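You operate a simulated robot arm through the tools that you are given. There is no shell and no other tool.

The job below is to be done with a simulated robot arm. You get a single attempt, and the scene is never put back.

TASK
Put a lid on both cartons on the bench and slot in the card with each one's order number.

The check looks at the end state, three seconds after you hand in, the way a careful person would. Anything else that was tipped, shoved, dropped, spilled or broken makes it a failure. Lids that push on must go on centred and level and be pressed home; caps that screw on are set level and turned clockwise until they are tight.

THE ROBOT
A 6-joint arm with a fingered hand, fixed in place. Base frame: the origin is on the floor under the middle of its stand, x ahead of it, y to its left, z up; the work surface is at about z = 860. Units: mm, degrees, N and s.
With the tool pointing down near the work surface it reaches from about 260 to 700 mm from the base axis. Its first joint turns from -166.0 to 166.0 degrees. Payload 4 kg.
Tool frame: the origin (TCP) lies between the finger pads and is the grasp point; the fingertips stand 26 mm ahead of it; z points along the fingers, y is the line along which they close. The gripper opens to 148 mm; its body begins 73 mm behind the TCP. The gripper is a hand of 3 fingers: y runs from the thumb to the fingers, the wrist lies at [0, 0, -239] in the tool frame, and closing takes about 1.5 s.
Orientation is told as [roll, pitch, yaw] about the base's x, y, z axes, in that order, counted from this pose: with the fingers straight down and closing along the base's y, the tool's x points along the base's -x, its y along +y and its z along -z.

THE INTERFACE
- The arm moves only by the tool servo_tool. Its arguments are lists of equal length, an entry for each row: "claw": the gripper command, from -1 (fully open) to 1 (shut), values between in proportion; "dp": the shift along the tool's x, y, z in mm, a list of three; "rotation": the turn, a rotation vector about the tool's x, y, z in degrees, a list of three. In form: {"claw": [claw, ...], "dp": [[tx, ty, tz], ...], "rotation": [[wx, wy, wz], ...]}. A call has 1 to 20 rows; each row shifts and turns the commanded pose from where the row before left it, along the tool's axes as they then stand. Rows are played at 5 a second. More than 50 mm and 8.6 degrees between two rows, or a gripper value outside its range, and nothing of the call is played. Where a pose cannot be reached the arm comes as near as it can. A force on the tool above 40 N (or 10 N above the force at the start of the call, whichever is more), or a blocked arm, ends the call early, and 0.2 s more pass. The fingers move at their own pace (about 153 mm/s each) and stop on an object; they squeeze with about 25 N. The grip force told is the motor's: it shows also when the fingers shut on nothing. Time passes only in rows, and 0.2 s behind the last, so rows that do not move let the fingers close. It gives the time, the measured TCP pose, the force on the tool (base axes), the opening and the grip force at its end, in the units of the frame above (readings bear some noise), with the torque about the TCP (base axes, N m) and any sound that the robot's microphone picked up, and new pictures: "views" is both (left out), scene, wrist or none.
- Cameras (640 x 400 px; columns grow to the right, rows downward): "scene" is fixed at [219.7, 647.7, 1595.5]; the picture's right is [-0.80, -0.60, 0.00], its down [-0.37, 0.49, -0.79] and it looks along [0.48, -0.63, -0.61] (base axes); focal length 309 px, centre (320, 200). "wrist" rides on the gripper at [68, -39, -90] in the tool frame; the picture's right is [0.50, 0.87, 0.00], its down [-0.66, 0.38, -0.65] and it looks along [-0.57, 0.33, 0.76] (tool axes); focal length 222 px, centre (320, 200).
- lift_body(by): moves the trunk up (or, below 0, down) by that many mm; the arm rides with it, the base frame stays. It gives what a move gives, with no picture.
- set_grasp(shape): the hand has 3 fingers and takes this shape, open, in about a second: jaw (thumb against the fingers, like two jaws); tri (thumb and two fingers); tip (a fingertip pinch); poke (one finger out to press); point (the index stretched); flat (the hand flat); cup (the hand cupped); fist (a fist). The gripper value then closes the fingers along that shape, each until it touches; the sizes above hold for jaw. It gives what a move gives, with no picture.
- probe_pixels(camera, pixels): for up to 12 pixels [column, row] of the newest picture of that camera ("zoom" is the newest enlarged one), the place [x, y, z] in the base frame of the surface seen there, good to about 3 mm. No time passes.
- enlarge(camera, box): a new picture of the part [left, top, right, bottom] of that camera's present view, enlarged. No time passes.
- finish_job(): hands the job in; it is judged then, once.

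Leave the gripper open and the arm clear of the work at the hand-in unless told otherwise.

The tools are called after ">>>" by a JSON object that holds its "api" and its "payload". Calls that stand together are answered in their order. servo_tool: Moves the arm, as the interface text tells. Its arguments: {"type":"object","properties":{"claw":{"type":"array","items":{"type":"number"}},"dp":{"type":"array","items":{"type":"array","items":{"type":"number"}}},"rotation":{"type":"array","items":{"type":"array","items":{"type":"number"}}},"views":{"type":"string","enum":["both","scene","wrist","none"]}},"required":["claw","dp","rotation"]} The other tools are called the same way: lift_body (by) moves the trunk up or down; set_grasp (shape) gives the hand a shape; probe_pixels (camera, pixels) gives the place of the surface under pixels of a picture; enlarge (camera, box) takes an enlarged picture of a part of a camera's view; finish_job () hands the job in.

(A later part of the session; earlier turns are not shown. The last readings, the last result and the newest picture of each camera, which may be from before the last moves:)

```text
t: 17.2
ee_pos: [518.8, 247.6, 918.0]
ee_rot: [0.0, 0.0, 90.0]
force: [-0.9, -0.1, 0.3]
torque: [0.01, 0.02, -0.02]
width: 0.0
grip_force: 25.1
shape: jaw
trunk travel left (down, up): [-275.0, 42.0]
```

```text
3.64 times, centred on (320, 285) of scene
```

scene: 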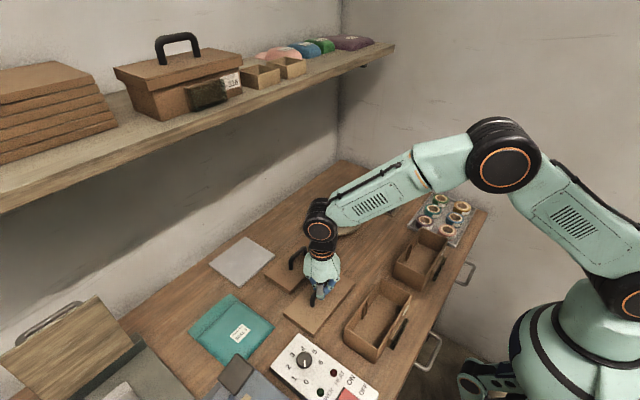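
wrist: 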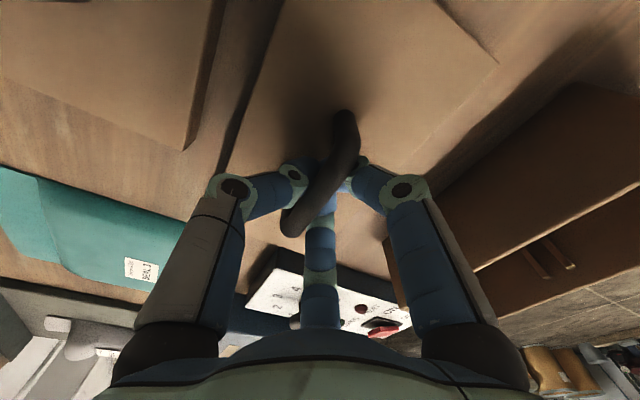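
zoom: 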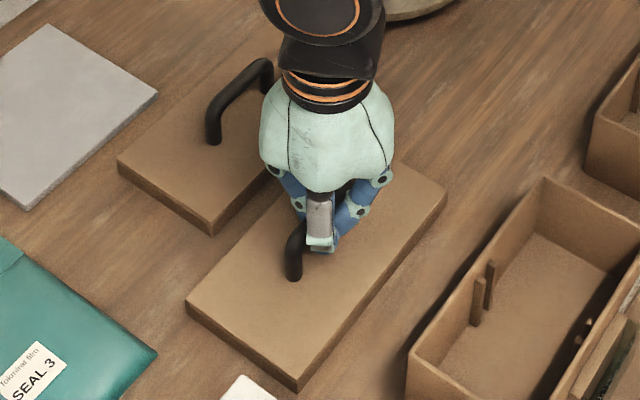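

Width reads 0, so the fingertips met underneath the bar instead of pinching it. I'll open partly, raise about 12 mm and close again so the pads pinch the bar itself.

>>> {"api": "servo_tool", "payload": {"claw": [0, -0.2, -0.2, -0.2, -0.2, 0.4, 1, 1, 1, 1, 1], "dp": [[0, 0, 0], [0, 0, 0], [0, 0, 0], [0, 0, -12], [0, 1, 0], [0, 0, 0], [0, 0, 0], [0, 0, 0], [0, 0, 0], [0, 0, 0], [0, 0, 0]], "rotation": [[0, 0, 0], [0, 0, 0], [0, 0, 0], [0, 0, 0], [0, 0, 0], [0, 0, 0], [0, 0, 0], [0, 0, 0], [0, 0, 0], [0, 0, 0], [0, 0, 0]]}}

>>> {"api": "enlarge", "payload": {"camera": "wrist", "box": [220, 60, 460, 260]}}

>>> {"api": "enlarge", "payload": {"camera": "scene", "box": [270, 230, 370, 340]}}

```text
t: 19.6
ee_pos: [518.2, 245.8, 930.8]
ee_rot: [0.1, 0.0, 90.1]
force: [0.1, 0.4, -1.1]
torque: [-0.01, -0.02, 0.0]
width: 12.2
grip_force: 24.4
shape: jaw
trunk travel left (down, up): [-275.0, 42.0]
```

scene: 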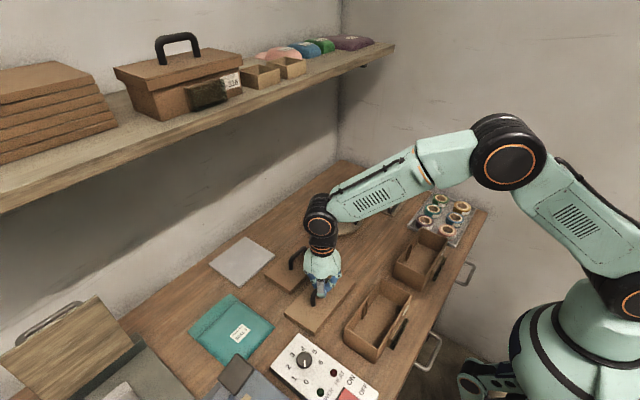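
wrist: 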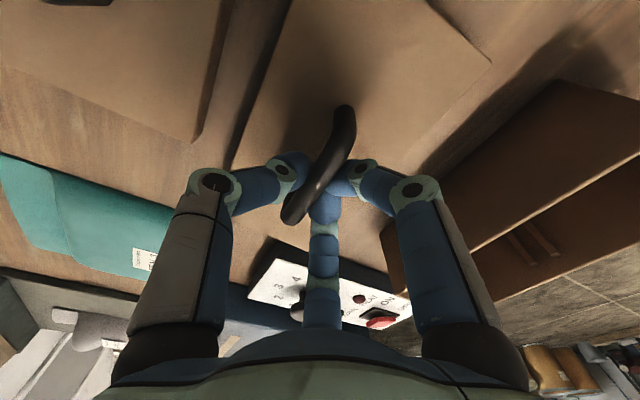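

```text
2.00 times, centred on (340, 160) of wrist
```

zoom: 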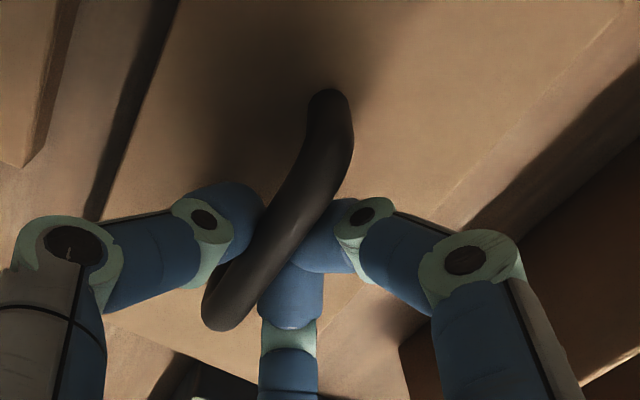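

```text
3.64 times, centred on (320, 285) of scene
```

zoom: 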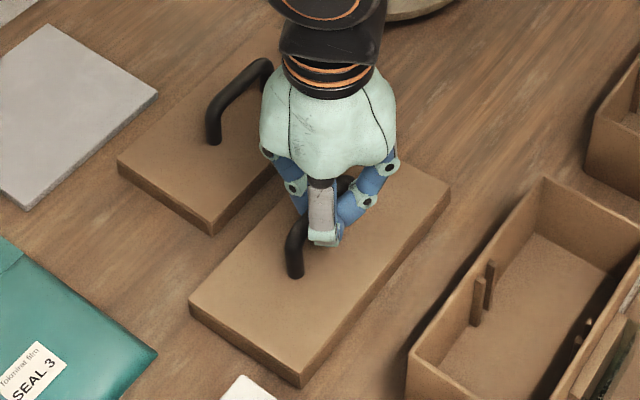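

The pads now pinch the bar (width 12.2). I'll lift gently by 30 mm and check that the lid hangs level.

>>> {"api": "servo_tool", "payload": {"claw": [1, 1, 1, 1, 1], "dp": [[0, 0, -5], [0, 0, -8], [0, 0, -10], [0, 0, -10], [0, 0, 0]], "rotation": [[0, 0, 0], [0, 0, 0], [0, 0, 0], [0, 0, 0], [0, 0, 0]]}}

>>> {"api": "enlarge", "payload": {"camera": "scene", "box": [270, 220, 370, 330]}}

```text
t: 20.8
ee_pos: [518.5, 245.5, 963.2]
ee_rot: [0.0, 0.1, 90.0]
force: [-0.2, 0.1, 0.0]
torque: [-0.01, -0.01, 0.0]
width: 12.8
grip_force: 25.2
shape: jaw
trunk travel left (down, up): [-275.0, 42.0]
```

scene: 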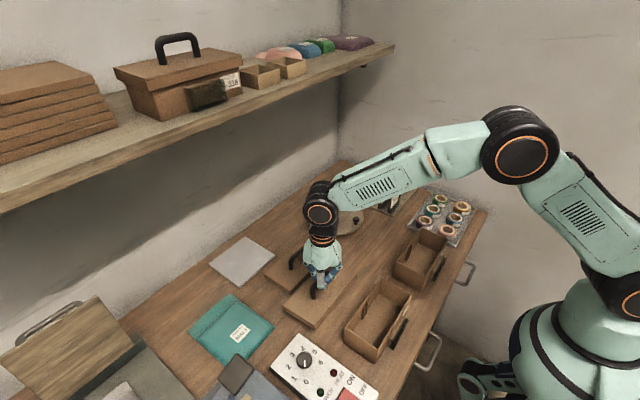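
wrist: 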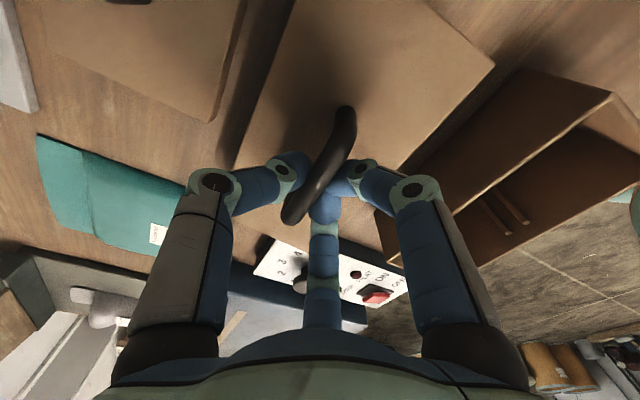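

```text
3.64 times, centred on (320, 275) of scene
```

zoom: 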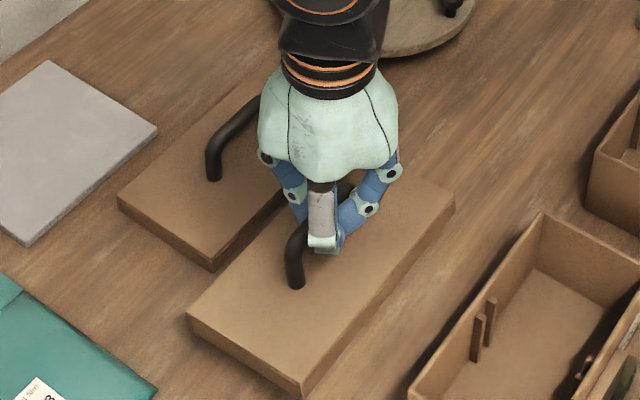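

The lid is following the hand. I'll raise it to z≈1040 so its skirt clears the carton rims, then probe its corners for level.

>>> {"api": "servo_tool", "payload": {"claw": [1, 1, 1, 1, 1], "dp": [[0, 0, -20], [0, 0, -20], [0, 0, -20], [0, 0, -17], [0, 0, 0]], "rotation": [[0, 0, 0], [0, 0, 0], [0, 0, 0], [0, 0, 0], [0, 0, 0]], "views": "scene"}}

>>> {"api": "enlarge", "payload": {"camera": "scene", "box": [270, 190, 370, 310]}}

```text
t: 22.0
ee_pos: [519.4, 247.7, 1041.2]
ee_rot: [0.0, 0.1, 90.1]
force: [-0.2, -0.1, -0.8]
torque: [0.0, -0.02, -0.01]
width: 12.7
grip_force: 25.0
shape: jaw
trunk travel left (down, up): [-275.0, 42.0]
```

scene: 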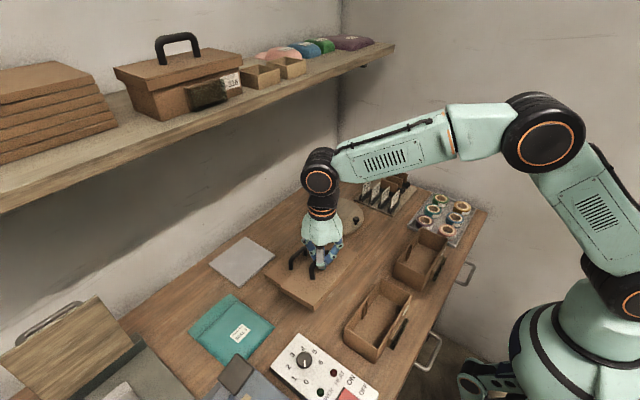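

```text
3.33 times, centred on (320, 250) of scene
```

zoom: 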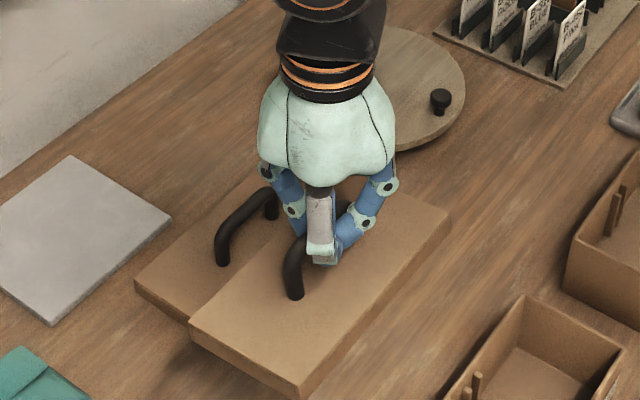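

I'll probe the held lid's visible corners at zoom (192,322), (298,383) and (447,212), plus points on its top.

>>> {"api": "probe_pixels", "payload": {"camera": "zoom", "pixels": [[194, 323], [298, 383], [446, 212], [240, 330], [290, 360], [420, 215], [370, 255], [250, 300], [400, 260], [245, 354], [350, 190], [380, 280]]}}

```text
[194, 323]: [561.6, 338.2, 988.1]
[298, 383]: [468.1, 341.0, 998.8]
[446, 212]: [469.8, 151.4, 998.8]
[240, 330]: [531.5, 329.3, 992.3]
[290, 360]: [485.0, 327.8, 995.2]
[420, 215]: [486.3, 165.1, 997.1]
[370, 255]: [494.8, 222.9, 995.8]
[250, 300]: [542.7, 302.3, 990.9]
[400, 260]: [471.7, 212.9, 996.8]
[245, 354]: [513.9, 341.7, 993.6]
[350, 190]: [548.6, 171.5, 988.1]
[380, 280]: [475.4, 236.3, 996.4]
```

The lid is level along y but tilted about 6.4° about the bar: its -x side is higher (998.8 against 988). I'll counter-tilt the hand 6.3° about tool x and carry the lid to above carton B, centre (362.4, 217.7), then measure again.

>>> {"api": "servo_tool", "payload": {"claw": [1, 1, 1, 1, 1, 1, 1, 1], "dp": [[0, 0, 0], [0, 0, 0], [5.6, 31.4, -3.5], [5.6, 31.4, -3.5], [5.6, 31.4, -3.5], [5.6, 31.4, -3.5], [5.4, 31.3, -3.3], [0, 0, 0]], "rotation": [[3.2, 0, 0], [3.1, 0, 0], [0, 0, 0], [0, 0, 0], [0, 0, 0], [0, 0, 0], [0, 0, 0], [0, 0, 0]]}}

>>> {"api": "enlarge", "payload": {"camera": "scene", "box": [310, 220, 430, 360]}}

```text
t: 23.8
ee_pos: [361.7, 214.4, 1040.5]
ee_rot: [-6.3, 0.0, 90.1]
force: [0.8, -0.3, 0.3]
torque: [-0.01, 0.03, 0.04]
width: 12.4
grip_force: 25.4
shape: jaw
trunk travel left (down, up): [-275.0, 42.0]
```

scene: 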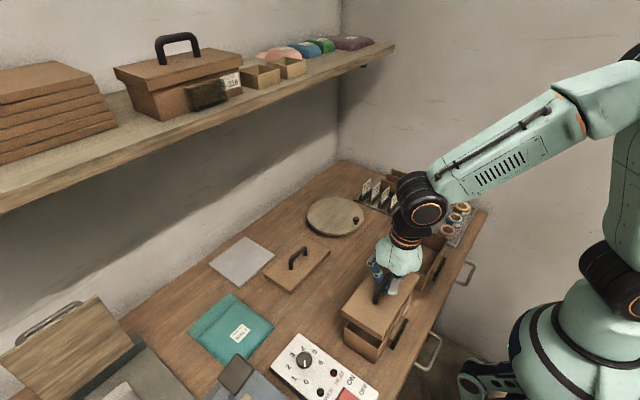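
wrist: 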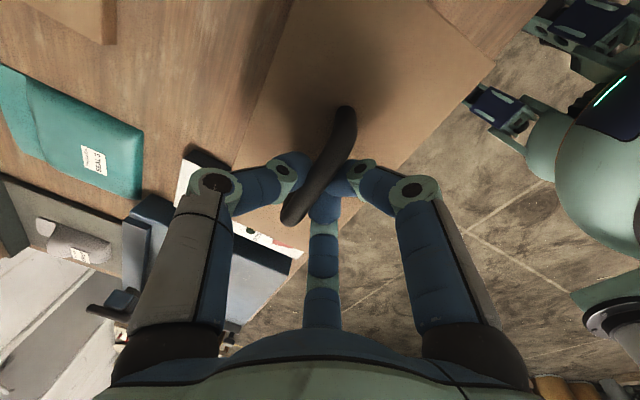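

```text
2.86 times, centred on (370, 290) of scene
```

zoom: 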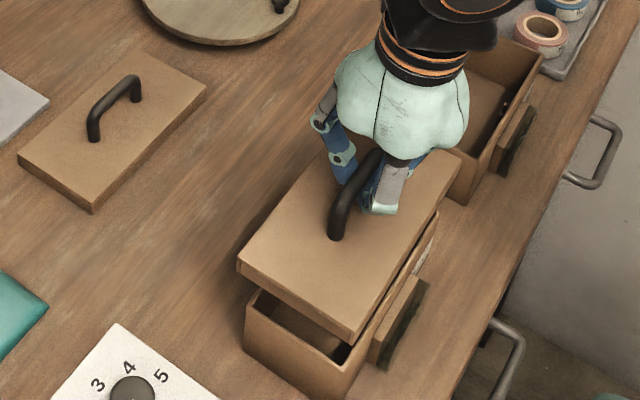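

I'll probe the lid's corners at zoom (239,266), (352,335) and (459,160), points on its top, and the carton rim corners still visible.

>>> {"api": "probe_pixels", "payload": {"camera": "zoom", "pixels": [[241, 267], [351, 332], [457, 160], [290, 280], [330, 300], [430, 170], [300, 205], [400, 240], [308, 145], [300, 300], [405, 250], [250, 296]]}}

>>> {"api": "probe_pixels", "payload": {"camera": "zoom", "pixels": [[249, 293], [345, 368], [436, 213], [300, 333], [320, 350], [260, 262], [275, 226], [430, 200], [370, 290], [352, 345], [240, 275], [457, 172]]}}

```text
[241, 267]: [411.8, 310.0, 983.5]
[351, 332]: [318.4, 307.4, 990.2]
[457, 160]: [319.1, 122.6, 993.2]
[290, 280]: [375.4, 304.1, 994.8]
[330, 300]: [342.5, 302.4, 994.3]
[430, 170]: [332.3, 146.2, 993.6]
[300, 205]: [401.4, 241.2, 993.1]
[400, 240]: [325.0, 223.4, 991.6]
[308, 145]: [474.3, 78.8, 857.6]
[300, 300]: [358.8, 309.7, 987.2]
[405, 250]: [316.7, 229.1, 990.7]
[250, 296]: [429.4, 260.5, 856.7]
```

```text
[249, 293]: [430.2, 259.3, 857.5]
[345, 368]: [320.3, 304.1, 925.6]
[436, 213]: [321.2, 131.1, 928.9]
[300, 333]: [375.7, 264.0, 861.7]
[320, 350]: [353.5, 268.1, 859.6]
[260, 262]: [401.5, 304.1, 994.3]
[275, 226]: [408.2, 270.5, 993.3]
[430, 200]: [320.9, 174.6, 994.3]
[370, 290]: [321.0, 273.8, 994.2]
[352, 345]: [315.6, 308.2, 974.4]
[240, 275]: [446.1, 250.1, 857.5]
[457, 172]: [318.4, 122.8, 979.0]
```

The lid is level now (top z≈993–994 everywhere). Its centre looks to be near (365, 216) against the carton's (362.8, 217.8). Pose readings carry noise, so I'll take a few still readings and then a closer picture to refine the offset.

>>> {"api": "servo_tool", "payload": {"claw": [1], "dp": [[0, 0, 0]], "rotation": [[0, 0, 0]], "views": "none"}}

>>> {"api": "servo_tool", "payload": {"claw": [1], "dp": [[0, 0, 0]], "rotation": [[0, 0, 0]], "views": "none"}}

>>> {"api": "servo_tool", "payload": {"claw": [1], "dp": [[0, 0, 0]], "rotation": [[0, 0, 0]], "views": "scene"}}

>>> {"api": "enlarge", "payload": {"camera": "scene", "box": [330, 265, 400, 345]}}

```text
t: 24.2
ee_pos: [361.5, 214.3, 1040.2]
ee_rot: [-6.3, 0.0, 90.1]
force: [-0.3, 0.2, -0.9]
torque: [0.0, 0.03, 0.0]
width: 12.3
grip_force: 25.6
shape: jaw
trunk travel left (down, up): [-275.0, 42.0]
```

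```text
t: 24.6
ee_pos: [361.5, 213.7, 1041.1]
ee_rot: [-6.2, 0.1, 90.1]
force: [0.5, 0.2, -0.4]
torque: [0.02, 0.02, 0.01]
width: 12.4
grip_force: 24.8
shape: jaw
trunk travel left (down, up): [-275.0, 42.0]
```

```text
t: 25.0
ee_pos: [362.8, 214.6, 1040.2]
ee_rot: [-6.3, 0.0, 90.1]
force: [-0.6, 0.7, -0.6]
torque: [0.01, 0.01, -0.02]
width: 12.4
grip_force: 25.3
shape: jaw
trunk travel left (down, up): [-275.0, 42.0]
```

scene: 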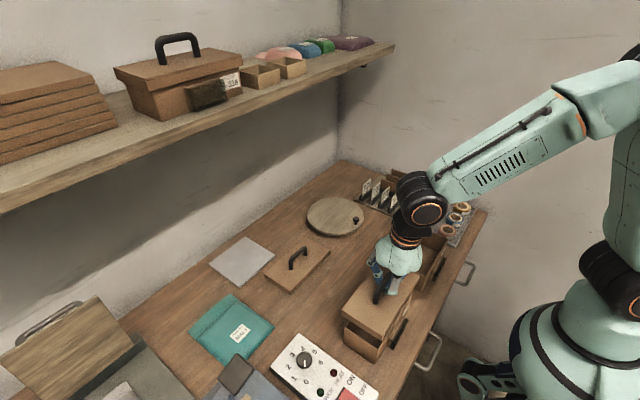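

```text
5.00 times, centred on (365, 305) of scene
```

zoom: 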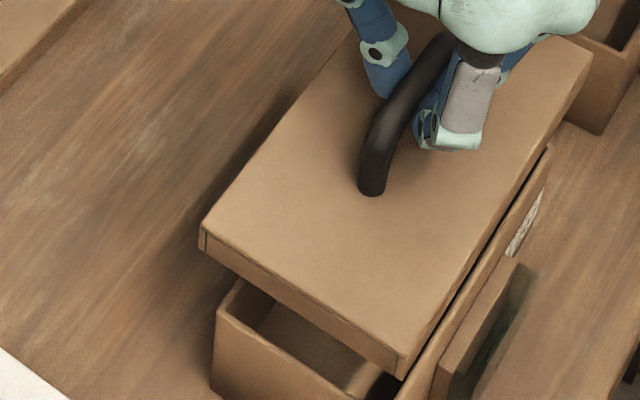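

I'll take many probes along the lid's edges (top surface) in this 5x zoom to average the centre.

>>> {"api": "probe_pixels", "payload": {"camera": "zoom", "pixels": [[207, 229], [398, 355], [587, 57], [430, 305], [470, 242], [510, 180], [550, 115], [250, 258], [300, 291], [350, 324], [240, 183], [280, 131]]}}

>>> {"api": "probe_pixels", "payload": {"camera": "zoom", "pixels": [[205, 240], [397, 370], [435, 310], [475, 250], [240, 262], [300, 305], [236, 284], [217, 312], [545, 155], [520, 195], [330, 80], [370, 375]]}}

```text
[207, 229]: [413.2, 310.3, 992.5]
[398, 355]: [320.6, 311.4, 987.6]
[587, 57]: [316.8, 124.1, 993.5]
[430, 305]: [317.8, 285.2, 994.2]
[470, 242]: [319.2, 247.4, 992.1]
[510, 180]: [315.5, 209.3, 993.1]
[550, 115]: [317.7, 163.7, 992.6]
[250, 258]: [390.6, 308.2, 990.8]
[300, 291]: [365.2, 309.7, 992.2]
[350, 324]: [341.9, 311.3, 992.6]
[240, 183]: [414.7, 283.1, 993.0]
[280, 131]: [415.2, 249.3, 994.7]
```

```text
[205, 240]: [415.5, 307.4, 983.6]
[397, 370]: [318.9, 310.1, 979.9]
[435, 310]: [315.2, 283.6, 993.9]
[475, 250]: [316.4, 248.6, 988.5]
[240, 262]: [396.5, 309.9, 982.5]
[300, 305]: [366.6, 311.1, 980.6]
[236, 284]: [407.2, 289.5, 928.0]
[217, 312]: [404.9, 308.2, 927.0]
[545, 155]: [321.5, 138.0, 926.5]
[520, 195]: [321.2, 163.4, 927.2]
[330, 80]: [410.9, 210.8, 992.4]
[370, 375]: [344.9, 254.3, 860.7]
```

The averages give the lid centre as (366.1, 216.5) and the carton centre as (363.2, 217.8). I'll shift (-2.8, +1.3) and go down 40 mm, leaving the skirt about 8 mm above the rim, then re-check alignment.

>>> {"api": "servo_tool", "payload": {"claw": [1, 1, 1, 1, 1], "dp": [[-0.33, 1.8, 9.86], [-0.33, 1.8, 9.86], [-0.33, 1.8, 9.86], [-0.33, 1.8, 9.86], [0, 0, 0]], "rotation": [[0, 0, 0], [0, 0, 0], [0, 0, 0], [0, 0, 0], [0, 0, 0]]}}

>>> {"api": "enlarge", "payload": {"camera": "scene", "box": [325, 275, 415, 365]}}

>>> {"api": "enlarge", "payload": {"camera": "wrist", "box": [220, 0, 520, 200]}}

```text
t: 26.2
ee_pos: [357.1, 216.9, 999.8]
ee_rot: [-6.2, -0.1, 90.1]
force: [-0.2, -1.3, -0.9]
torque: [0.01, 0.01, 0.05]
width: 12.4
grip_force: 25.3
shape: jaw
trunk travel left (down, up): [-275.0, 42.0]
```

scene: 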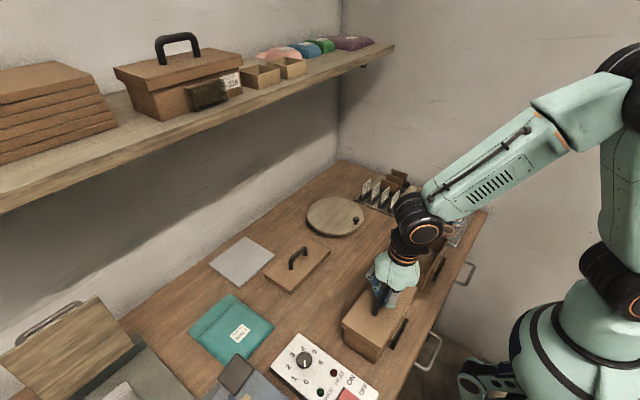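
wrist: 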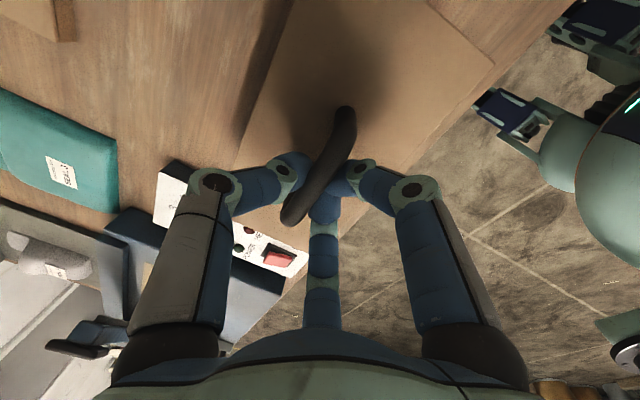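

```text
4.44 times, centred on (370, 320) of scene
```

zoom: 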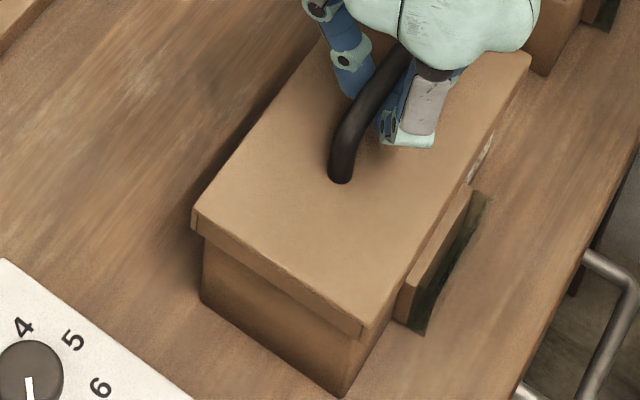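

```text
2.00 times, centred on (370, 100) of wrist
```

zoom: 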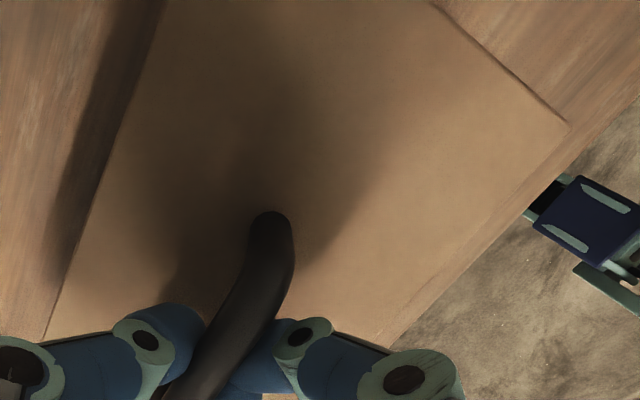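

I'll re-zoom on the scene and probe lid edges against the carton's visible lower walls.

>>> {"api": "enlarge", "payload": {"camera": "scene", "box": [325, 275, 415, 365]}}

>>> {"api": "probe_pixels", "payload": {"camera": "zoom", "pixels": [[196, 210], [361, 322], [526, 56], [395, 268], [430, 212], [465, 155], [500, 98], [240, 240], [280, 267], [320, 294], [225, 170], [260, 122]]}}

>>> {"api": "probe_pixels", "payload": {"camera": "zoom", "pixels": [[290, 310], [240, 280], [320, 335], [340, 380], [204, 290], [350, 372], [270, 330], [230, 265], [300, 85], [200, 228], [358, 335], [280, 100]]}}

```text
4.44 times, centred on (370, 320) of scene
```

zoom: 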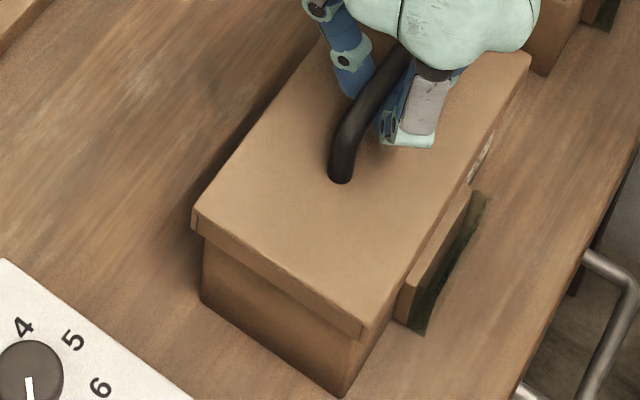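

```text
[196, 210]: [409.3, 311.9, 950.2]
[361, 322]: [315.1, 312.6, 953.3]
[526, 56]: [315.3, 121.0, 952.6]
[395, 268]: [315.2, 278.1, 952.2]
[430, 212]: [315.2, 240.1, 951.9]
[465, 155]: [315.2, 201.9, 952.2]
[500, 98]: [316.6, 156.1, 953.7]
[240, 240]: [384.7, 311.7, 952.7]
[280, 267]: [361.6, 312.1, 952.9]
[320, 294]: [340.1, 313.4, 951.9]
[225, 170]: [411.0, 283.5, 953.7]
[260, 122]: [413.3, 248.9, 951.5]
```

```text
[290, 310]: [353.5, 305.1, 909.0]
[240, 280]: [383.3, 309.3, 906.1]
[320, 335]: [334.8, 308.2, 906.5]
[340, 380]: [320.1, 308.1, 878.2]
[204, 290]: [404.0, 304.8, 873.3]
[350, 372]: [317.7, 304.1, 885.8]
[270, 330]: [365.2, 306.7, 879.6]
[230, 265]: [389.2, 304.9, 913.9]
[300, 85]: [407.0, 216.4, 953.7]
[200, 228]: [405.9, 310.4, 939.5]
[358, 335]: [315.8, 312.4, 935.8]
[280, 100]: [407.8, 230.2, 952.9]
```

I need a better fix on the lid's far (-y) edge. I'll zoom tight on that corner near scene (416,288), and then on the near corner.

>>> {"api": "enlarge", "payload": {"camera": "scene", "box": [396, 270, 436, 310]}}

>>> {"api": "probe_pixels", "payload": {"camera": "zoom", "pixels": [[300, 160], [330, 175], [350, 150], [320, 120], [280, 110], [340, 200], [360, 180], [300, 200], [370, 160], [345, 140], [250, 95], [330, 220]]}}

```text
10.00 times, centred on (416, 290) of scene
```

zoom: 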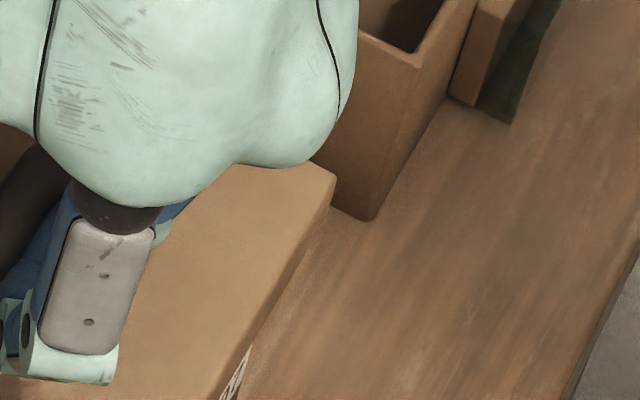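

```text
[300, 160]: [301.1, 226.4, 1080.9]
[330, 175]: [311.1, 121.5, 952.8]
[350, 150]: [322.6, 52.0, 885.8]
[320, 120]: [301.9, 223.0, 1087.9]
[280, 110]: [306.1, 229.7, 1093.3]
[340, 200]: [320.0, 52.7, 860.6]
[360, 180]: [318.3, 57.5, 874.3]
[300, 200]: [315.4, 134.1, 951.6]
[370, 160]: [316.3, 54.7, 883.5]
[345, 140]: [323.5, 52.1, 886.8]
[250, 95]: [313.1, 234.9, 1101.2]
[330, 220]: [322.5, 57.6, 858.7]
```

>>> {"api": "probe_pixels", "payload": {"camera": "zoom", "pixels": [[320, 167], [326, 171], [333, 176], [332, 182], [325, 193], [318, 205], [310, 220], [300, 237], [290, 255], [280, 272], [331, 190], [322, 214]]}}

>>> {"api": "enlarge", "payload": {"camera": "scene", "box": [335, 310, 395, 350]}}

>>> {"api": "probe_pixels", "payload": {"camera": "zoom", "pixels": [[100, 180], [150, 215], [200, 248], [250, 281], [300, 315], [100, 200], [200, 270], [300, 335], [150, 310], [250, 340], [120, 290], [200, 320]]}}

```text
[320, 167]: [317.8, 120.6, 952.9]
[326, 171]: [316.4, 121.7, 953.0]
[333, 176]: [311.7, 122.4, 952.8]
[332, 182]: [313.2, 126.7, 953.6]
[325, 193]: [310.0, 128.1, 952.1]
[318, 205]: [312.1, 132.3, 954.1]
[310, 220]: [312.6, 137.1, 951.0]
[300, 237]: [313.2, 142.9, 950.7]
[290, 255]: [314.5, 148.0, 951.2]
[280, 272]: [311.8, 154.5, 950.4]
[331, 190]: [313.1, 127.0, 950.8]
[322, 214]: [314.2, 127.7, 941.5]
```

```text
10.00 times, centred on (365, 330) of scene
```

zoom: 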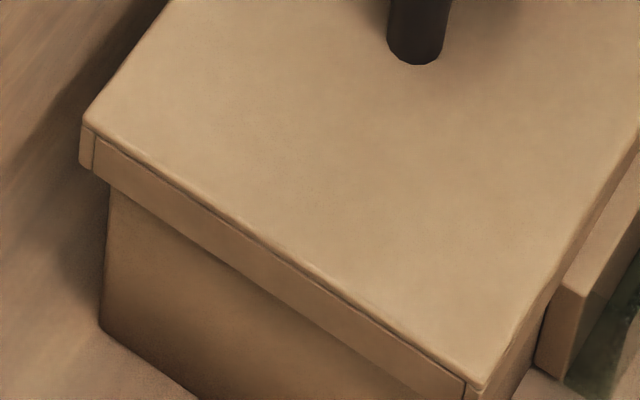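

```text
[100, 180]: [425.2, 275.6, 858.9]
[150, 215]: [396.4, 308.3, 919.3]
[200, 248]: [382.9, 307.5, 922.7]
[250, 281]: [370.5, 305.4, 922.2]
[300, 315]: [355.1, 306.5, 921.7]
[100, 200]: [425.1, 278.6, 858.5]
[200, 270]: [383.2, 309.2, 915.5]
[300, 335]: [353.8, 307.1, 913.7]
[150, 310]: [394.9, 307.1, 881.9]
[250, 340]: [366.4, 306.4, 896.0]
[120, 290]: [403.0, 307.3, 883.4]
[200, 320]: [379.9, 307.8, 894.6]
```

>>> {"api": "probe_pixels", "payload": {"camera": "zoom", "pixels": [[150, 166], [250, 233], [350, 301], [450, 367], [120, 175], [300, 293], [440, 382], [94, 120], [120, 85], [145, 50], [90, 145], [170, 8]]}}

>>> {"api": "probe_pixels", "payload": {"camera": "zoom", "pixels": [[482, 380], [510, 335], [535, 297], [560, 258], [585, 220], [610, 183], [632, 148], [520, 345], [545, 310], [575, 280], [110, 240], [106, 300]]}}

```text
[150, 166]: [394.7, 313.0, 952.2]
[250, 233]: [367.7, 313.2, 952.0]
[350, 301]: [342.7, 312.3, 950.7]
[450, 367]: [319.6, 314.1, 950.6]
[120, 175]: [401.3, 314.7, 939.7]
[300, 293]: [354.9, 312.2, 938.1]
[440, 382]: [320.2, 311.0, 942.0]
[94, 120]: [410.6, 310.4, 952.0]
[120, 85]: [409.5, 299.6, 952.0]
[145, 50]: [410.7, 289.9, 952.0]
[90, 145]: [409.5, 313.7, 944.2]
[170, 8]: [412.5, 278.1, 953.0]
```

```text
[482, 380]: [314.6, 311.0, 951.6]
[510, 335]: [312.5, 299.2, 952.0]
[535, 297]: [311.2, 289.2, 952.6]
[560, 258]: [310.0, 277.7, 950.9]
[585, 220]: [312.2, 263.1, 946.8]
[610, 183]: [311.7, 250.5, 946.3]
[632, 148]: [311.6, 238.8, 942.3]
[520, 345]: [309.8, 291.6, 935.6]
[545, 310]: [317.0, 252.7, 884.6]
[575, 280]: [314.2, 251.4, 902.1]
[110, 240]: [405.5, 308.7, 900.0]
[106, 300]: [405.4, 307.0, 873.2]
```

Refined: the lid centre is about (361.3, 217.0) and the carton centre about (362.6, 218.3). I'll shift (+1.2, +1.2) and lower 10 mm so the skirt just starts over the rim, watching the force.

>>> {"api": "servo_tool", "payload": {"claw": [1, 1, 1, 1], "dp": [[-1.2, -1.2, 0.1], [0, 0.55, 5], [0, 0.55, 5], [0, 0, 0]], "rotation": [[0, 0, 0], [0, 0, 0], [0, 0, 0], [0, 0, 0]]}}

>>> {"api": "enlarge", "payload": {"camera": "scene", "box": [325, 275, 415, 365]}}

```text
t: 27.2
ee_pos: [358.7, 217.6, 988.9]
ee_rot: [-6.3, 0.0, 90.1]
force: [0.4, -0.3, -0.5]
torque: [-0.02, -0.03, -0.01]
width: 12.3
grip_force: 25.3
shape: jaw
trunk travel left (down, up): [-275.0, 42.0]
```

scene: 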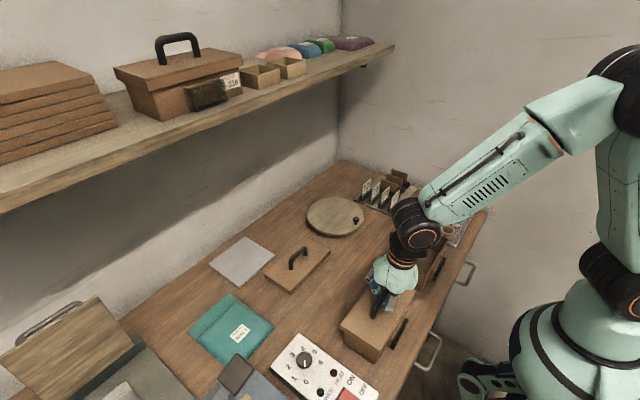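
wrist: 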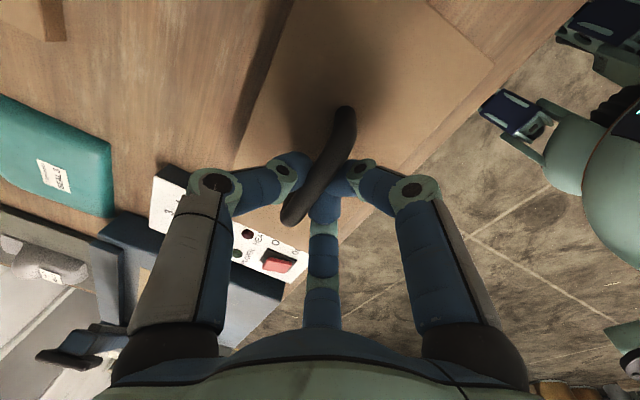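

```text
4.44 times, centred on (370, 320) of scene
```

zoom: 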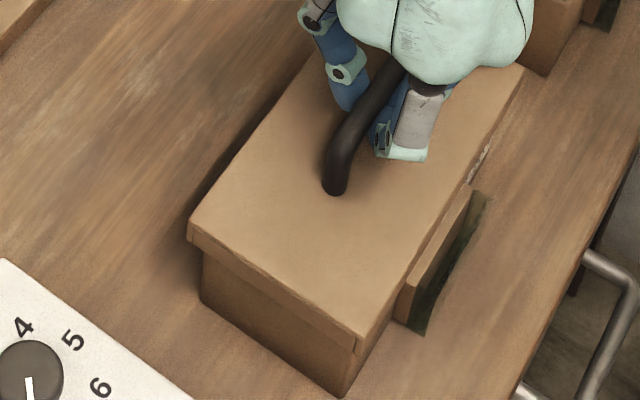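

No contact force with the skirt about 4 mm past the rim, so it is aligned. I'll keep lowering in small steps.

>>> {"api": "servo_tool", "payload": {"claw": [1, 1, 1, 1], "dp": [[0, 0.33, 3], [0, 0.33, 3], [0, 0.22, 2], [0, 0, 0]], "rotation": [[0, 0, 0], [0, 0, 0], [0, 0, 0], [0, 0, 0]], "views": "scene"}}

>>> {"api": "enlarge", "payload": {"camera": "scene", "box": [325, 275, 415, 365]}}

```text
t: 28.2
ee_pos: [356.6, 218.7, 981.6]
ee_rot: [-6.3, -0.1, 90.0]
force: [0.1, 0.5, -0.3]
torque: [0.02, 0.04, -0.03]
width: 12.3
grip_force: 25.4
shape: jaw
trunk travel left (down, up): [-275.0, 42.0]
```

scene: 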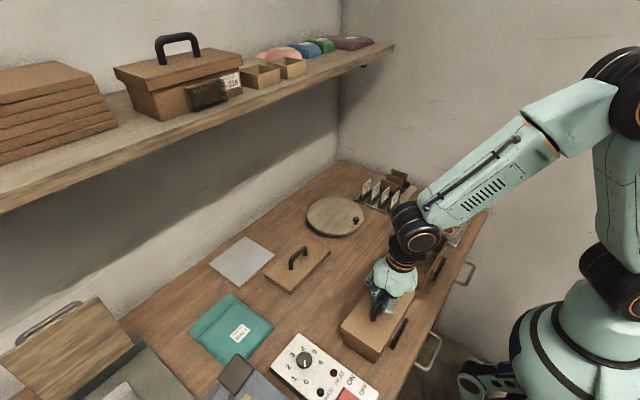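

```text
4.44 times, centred on (370, 320) of scene
```

zoom: 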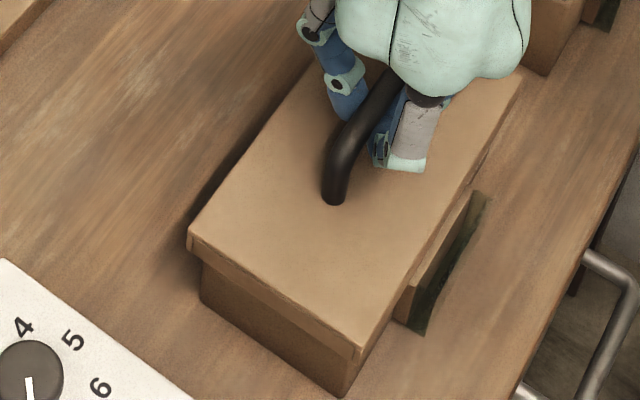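

Still free. Four more millimetres in 2 mm steps should bring the lid's underside to the rim.

>>> {"api": "servo_tool", "payload": {"claw": [1, 1, 1, 1], "dp": [[0, 0.22, 2], [0, 0.22, 2], [0, 0, 0], [0, 0, 0]], "rotation": [[0, 0, 0], [0, 0, 0], [0, 0, 0], [0, 0, 0]], "views": "scene"}}

>>> {"api": "enlarge", "payload": {"camera": "scene", "box": [325, 275, 415, 365]}}

```text
t: 29.2
ee_pos: [358.9, 219.4, 978.9]
ee_rot: [-6.3, 0.0, 90.1]
force: [0.4, -0.3, 1.6]
torque: [-0.01, 0.0, -0.01]
width: 12.2
grip_force: 25.3
shape: jaw
trunk travel left (down, up): [-275.0, 42.0]
```

scene: 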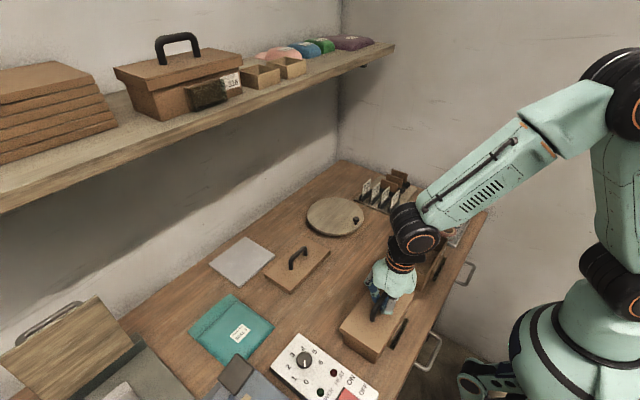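

```text
4.44 times, centred on (370, 320) of scene
```

zoom: 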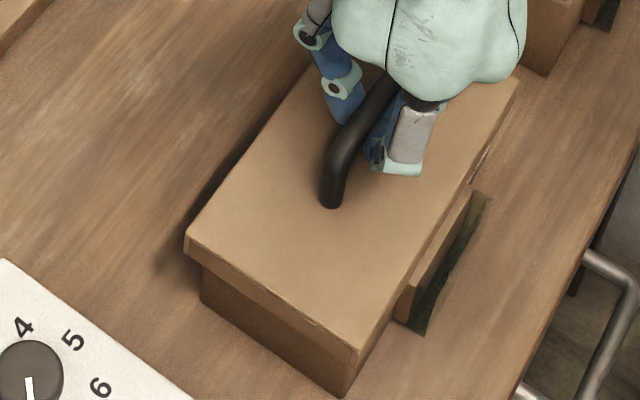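

A slight force of 1.6 N upward. I'll go 2 mm at a time now and then probe the lid's top heights.

>>> {"api": "servo_tool", "payload": {"claw": [1, 1, 1], "dp": [[0, 0.22, 2], [0, 0, 0], [0, 0, 0]], "rotation": [[0, 0, 0], [0, 0, 0], [0, 0, 0]], "views": "scene"}}

>>> {"api": "enlarge", "payload": {"camera": "scene", "box": [325, 275, 415, 365]}}

>>> {"api": "probe_pixels", "payload": {"camera": "zoom", "pixels": [[200, 235], [300, 300], [355, 335], [420, 225], [460, 160], [500, 95], [240, 180], [290, 115], [280, 240], [380, 250], [240, 272], [195, 252]]}}

```text
t: 30.0
ee_pos: [359.9, 219.8, 976.5]
ee_rot: [-6.3, 0.0, 90.2]
force: [0.4, -0.7, 0.7]
torque: [0.0, 0.0, 0.0]
width: 11.5
grip_force: 25.4
shape: jaw
trunk travel left (down, up): [-275.0, 42.0]
```

scene: 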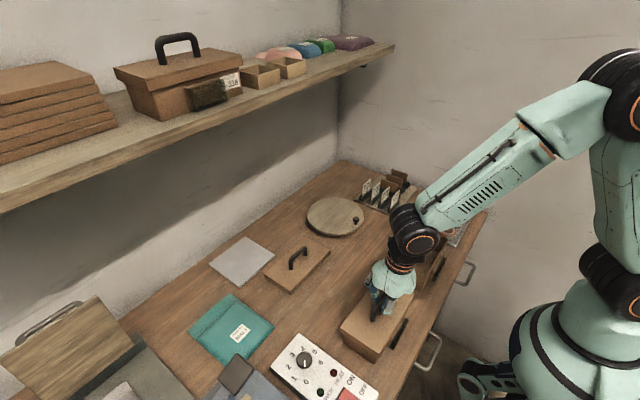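

```text
4.44 times, centred on (370, 320) of scene
```

zoom: 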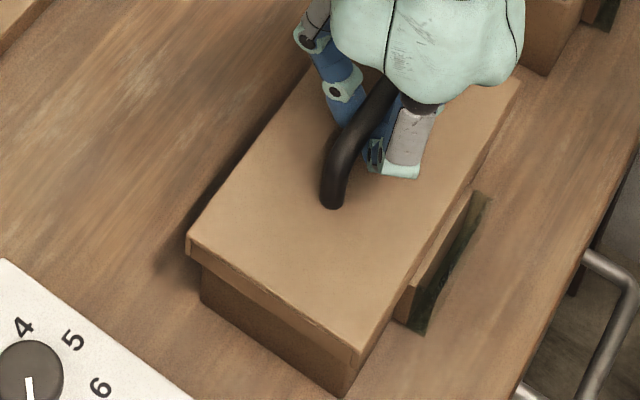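

```text
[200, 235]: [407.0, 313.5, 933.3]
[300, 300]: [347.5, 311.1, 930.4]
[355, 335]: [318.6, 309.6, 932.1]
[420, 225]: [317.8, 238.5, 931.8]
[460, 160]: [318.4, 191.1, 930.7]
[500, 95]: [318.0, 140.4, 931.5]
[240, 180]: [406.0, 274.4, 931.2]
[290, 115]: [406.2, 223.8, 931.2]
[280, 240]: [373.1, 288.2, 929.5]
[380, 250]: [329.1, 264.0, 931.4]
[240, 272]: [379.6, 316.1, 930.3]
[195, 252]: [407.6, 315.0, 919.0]
```

The lid's top is level at about 931 and it has stopped moving with the hand, so it's resting on the rim. I'll press down further while holding the bar to see whether it goes deeper.

>>> {"api": "servo_tool", "payload": {"claw": [1, 1, 1, 1], "dp": [[0, 0.22, 2], [0, 0.22, 2], [0, 0, 0], [0, 0, 0]], "rotation": [[0, 0, 0], [0, 0, 0], [0, 0, 0], [0, 0, 0]], "views": "scene"}}

>>> {"api": "enlarge", "payload": {"camera": "scene", "box": [325, 275, 415, 365]}}

>>> {"api": "probe_pixels", "payload": {"camera": "zoom", "pixels": [[200, 235], [300, 300], [355, 335], [420, 225], [460, 160], [500, 95], [240, 180], [290, 115], [280, 240], [380, 250], [240, 272], [195, 252]]}}

```text
t: 31.0
ee_pos: [359.1, 218.4, 971.8]
ee_rot: [-6.2, 0.0, 90.1]
force: [-0.1, -0.3, -0.9]
torque: [0.0, 0.0, 0.02]
width: 10.6
grip_force: 24.9
shape: jaw
trunk travel left (down, up): [-275.0, 42.0]
```

scene: 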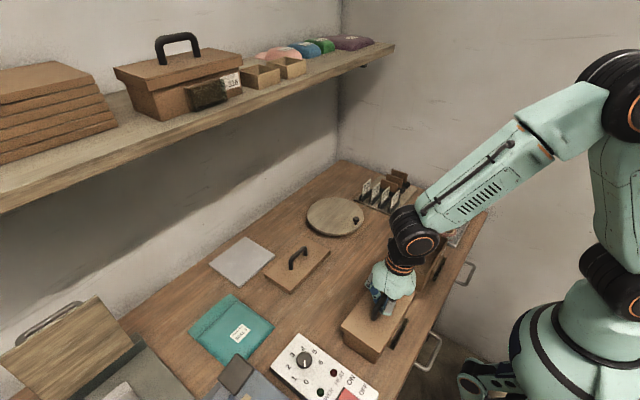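

```text
4.44 times, centred on (370, 320) of scene
```

zoom: 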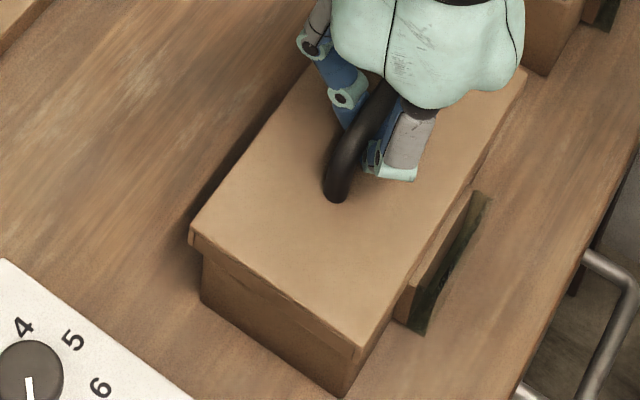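

```text
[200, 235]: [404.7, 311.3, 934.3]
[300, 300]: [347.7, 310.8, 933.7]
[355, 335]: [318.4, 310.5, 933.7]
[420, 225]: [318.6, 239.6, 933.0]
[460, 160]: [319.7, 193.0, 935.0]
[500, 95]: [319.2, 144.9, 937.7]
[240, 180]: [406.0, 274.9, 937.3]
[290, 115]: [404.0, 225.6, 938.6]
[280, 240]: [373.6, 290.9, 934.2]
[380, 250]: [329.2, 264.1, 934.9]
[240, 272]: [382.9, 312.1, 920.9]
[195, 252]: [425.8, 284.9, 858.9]
```

The fingertips are now wedging under the bar and lifting the lid slightly (934–938), so squeezing deeper is wrong. I'll open the fingers to let the lid settle back onto the rim, then rise and check it.

>>> {"api": "servo_tool", "payload": {"claw": [0.6, 0.2, -0.3, -0.3, -0.3, -0.3, -0.3], "dp": [[0, 0, 0], [0, 0, 0], [0, 0, 0], [0, 0, 0], [0, -2.2, -20], [0, -2.2, -20], [0, 0, 0]], "rotation": [[0, 0, 0], [0, 0, 0], [0, 0, 0], [0, 0, 0], [0, 0, 0], [0, 0, 0], [0, 0, 0]], "views": "both"}}

>>> {"api": "enlarge", "payload": {"camera": "scene", "box": [325, 275, 415, 365]}}

>>> {"api": "probe_pixels", "payload": {"camera": "zoom", "pixels": [[200, 235], [300, 300], [355, 335], [420, 225], [460, 160], [500, 95], [240, 180], [290, 115], [280, 240], [380, 250], [240, 272], [340, 180]]}}

```text
t: 32.6
ee_pos: [359.0, 220.8, 1010.8]
ee_rot: [-6.3, 0.0, 90.0]
force: [-0.2, -1.2, 0.0]
torque: [0.0, 0.0, 0.0]
width: 95.8
grip_force: 0.1
shape: jaw
trunk travel left (down, up): [-275.0, 42.0]
```

scene: 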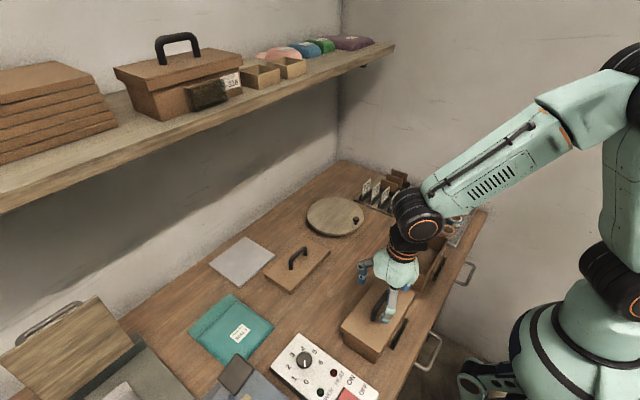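
wrist: 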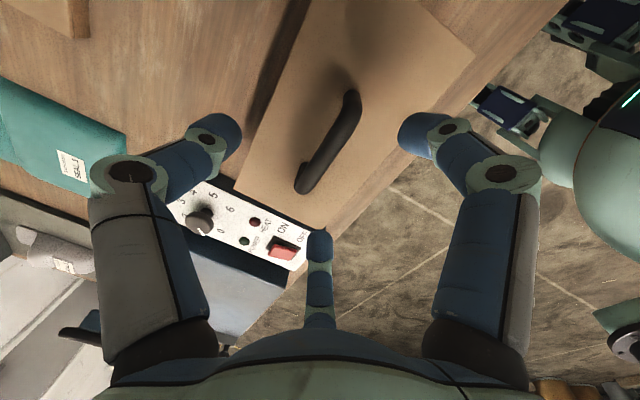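

```text
4.44 times, centred on (370, 320) of scene
```

zoom: 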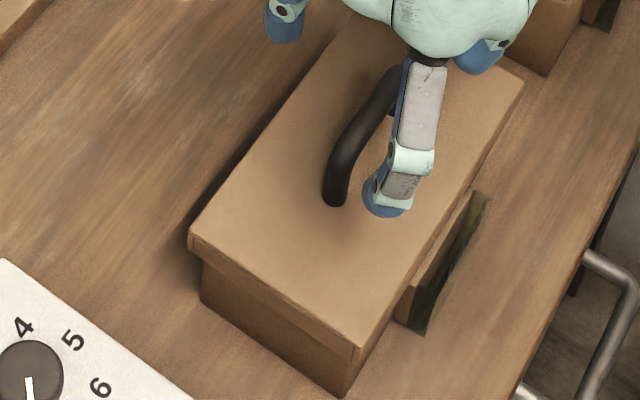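

```text
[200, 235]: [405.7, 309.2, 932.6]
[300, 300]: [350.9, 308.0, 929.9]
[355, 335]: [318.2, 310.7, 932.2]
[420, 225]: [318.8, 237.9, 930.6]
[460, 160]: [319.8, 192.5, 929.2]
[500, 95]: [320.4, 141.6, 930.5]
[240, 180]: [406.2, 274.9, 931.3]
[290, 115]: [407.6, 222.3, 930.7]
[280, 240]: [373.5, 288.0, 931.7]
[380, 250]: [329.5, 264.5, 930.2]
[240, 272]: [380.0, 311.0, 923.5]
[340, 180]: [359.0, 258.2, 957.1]
```

The lid has settled at z≈931 everywhere, level. Now I'll press it home: rise, level the hand, and make a fist to push on the handle bar's centre.

>>> {"api": "servo_tool", "payload": {"claw": [-0.3, -0.3, -0.3, -0.3, -0.3], "dp": [[0, -2.2, -20], [0, -2.2, -20], [0, -2.2, -20], [0, 0, 0], [0, 0, 0]], "rotation": [[0, 0, 0], [0, 0, 0], [-3.2, 0, 0], [-3.1, 0, 0], [0, 0, 0]], "views": "none"}}

>>> {"api": "set_grasp", "payload": {"shape": "fist"}}

>>> {"api": "enlarge", "payload": {"camera": "wrist", "box": [0, 0, 640, 400]}}

>>> {"api": "enlarge", "payload": {"camera": "scene", "box": [320, 200, 440, 340]}}

```text
t: 33.8
ee_pos: [356.3, 220.0, 1071.0]
ee_rot: [0.0, -0.1, 90.0]
force: [0.6, 0.0, 0.0]
torque: [0.04, 0.02, -0.05]
width: 95.5
grip_force: 0.1
shape: jaw
trunk travel left (down, up): [-275.0, 42.0]
```

```text
t: 34.7
ee_pos: [357.5, 219.2, 1071.9]
ee_rot: [0.0, 0.1, 90.0]
force: [0.3, 0.1, -0.6]
torque: [0.02, 0.01, 0.01]
width: 0.0
grip_force: 0.0
shape: fist
trunk travel left (down, up): [-275.0, 42.0]
```

```text
1.00 times, centred on (320, 200) of wrist (not enlarged: the box is as wide or as high as the picture)
```

zoom: 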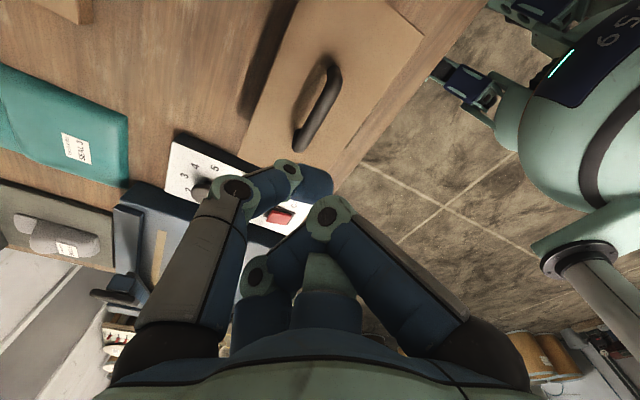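

```text
2.86 times, centred on (380, 270) of scene
```

zoom: 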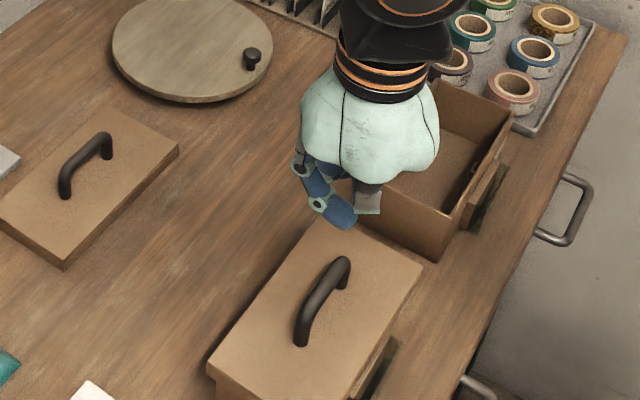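

I'll probe where the fist's lowest parts are: thumb tip at wrist (315,185), knuckles at (330,215) and (255,275).

>>> {"api": "servo_tool", "payload": {"claw": [1], "dp": [[0, 0, 0]], "rotation": [[0, 0, 0]], "views": "both"}}

>>> {"api": "probe_pixels", "payload": {"camera": "wrist", "pixels": [[315, 175], [325, 185], [305, 195], [290, 170], [235, 187], [330, 210], [258, 275], [325, 270], [318, 75], [305, 140], [312, 110], [330, 72]]}}

>>> {"api": "enlarge", "payload": {"camera": "scene", "box": [400, 220, 460, 290]}}

```text
t: 35.1
ee_pos: [356.8, 218.9, 1071.9]
ee_rot: [0.1, 0.0, 90.1]
force: [0.0, -0.1, -0.2]
torque: [0.01, -0.01, -0.04]
width: 0.0
grip_force: 0.1
shape: fist
trunk travel left (down, up): [-275.0, 42.0]
```

scene: 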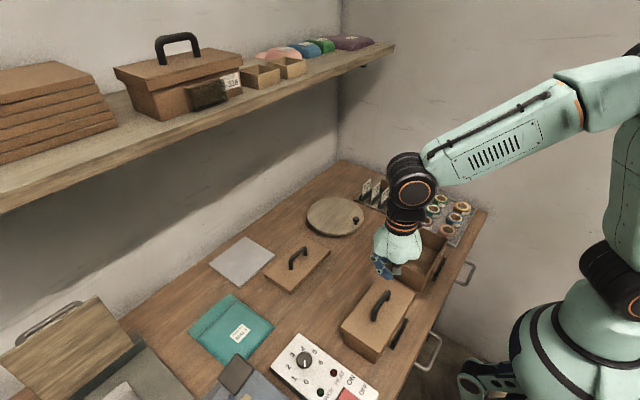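
wrist: 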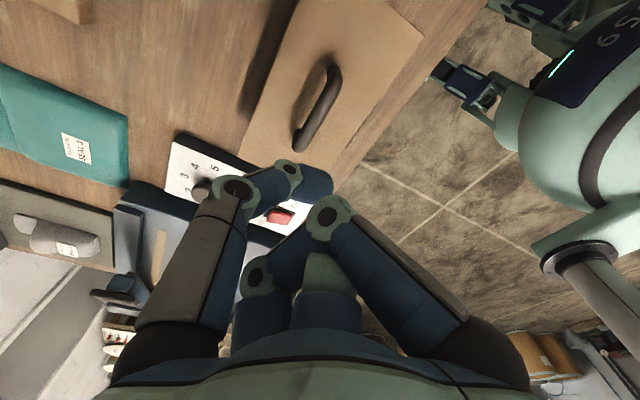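

```text
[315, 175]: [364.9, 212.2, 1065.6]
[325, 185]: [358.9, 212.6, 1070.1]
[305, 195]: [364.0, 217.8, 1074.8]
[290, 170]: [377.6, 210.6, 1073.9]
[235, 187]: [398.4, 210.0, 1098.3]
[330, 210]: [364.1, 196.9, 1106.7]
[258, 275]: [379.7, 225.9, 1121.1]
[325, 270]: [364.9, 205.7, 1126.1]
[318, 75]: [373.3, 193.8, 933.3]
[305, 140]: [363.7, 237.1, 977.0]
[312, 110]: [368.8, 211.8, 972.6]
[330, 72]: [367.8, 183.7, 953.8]
```

```text
5.71 times, centred on (430, 255) of scene
```

zoom: 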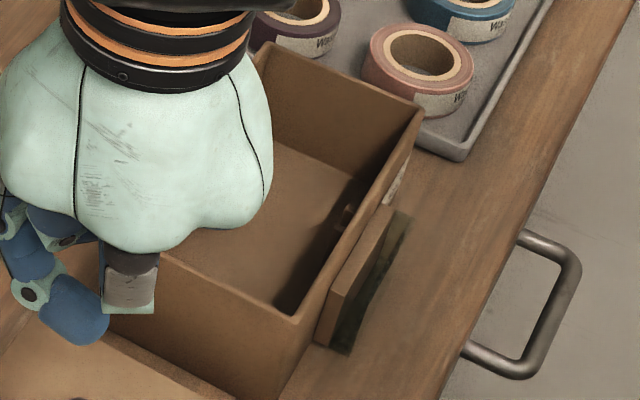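

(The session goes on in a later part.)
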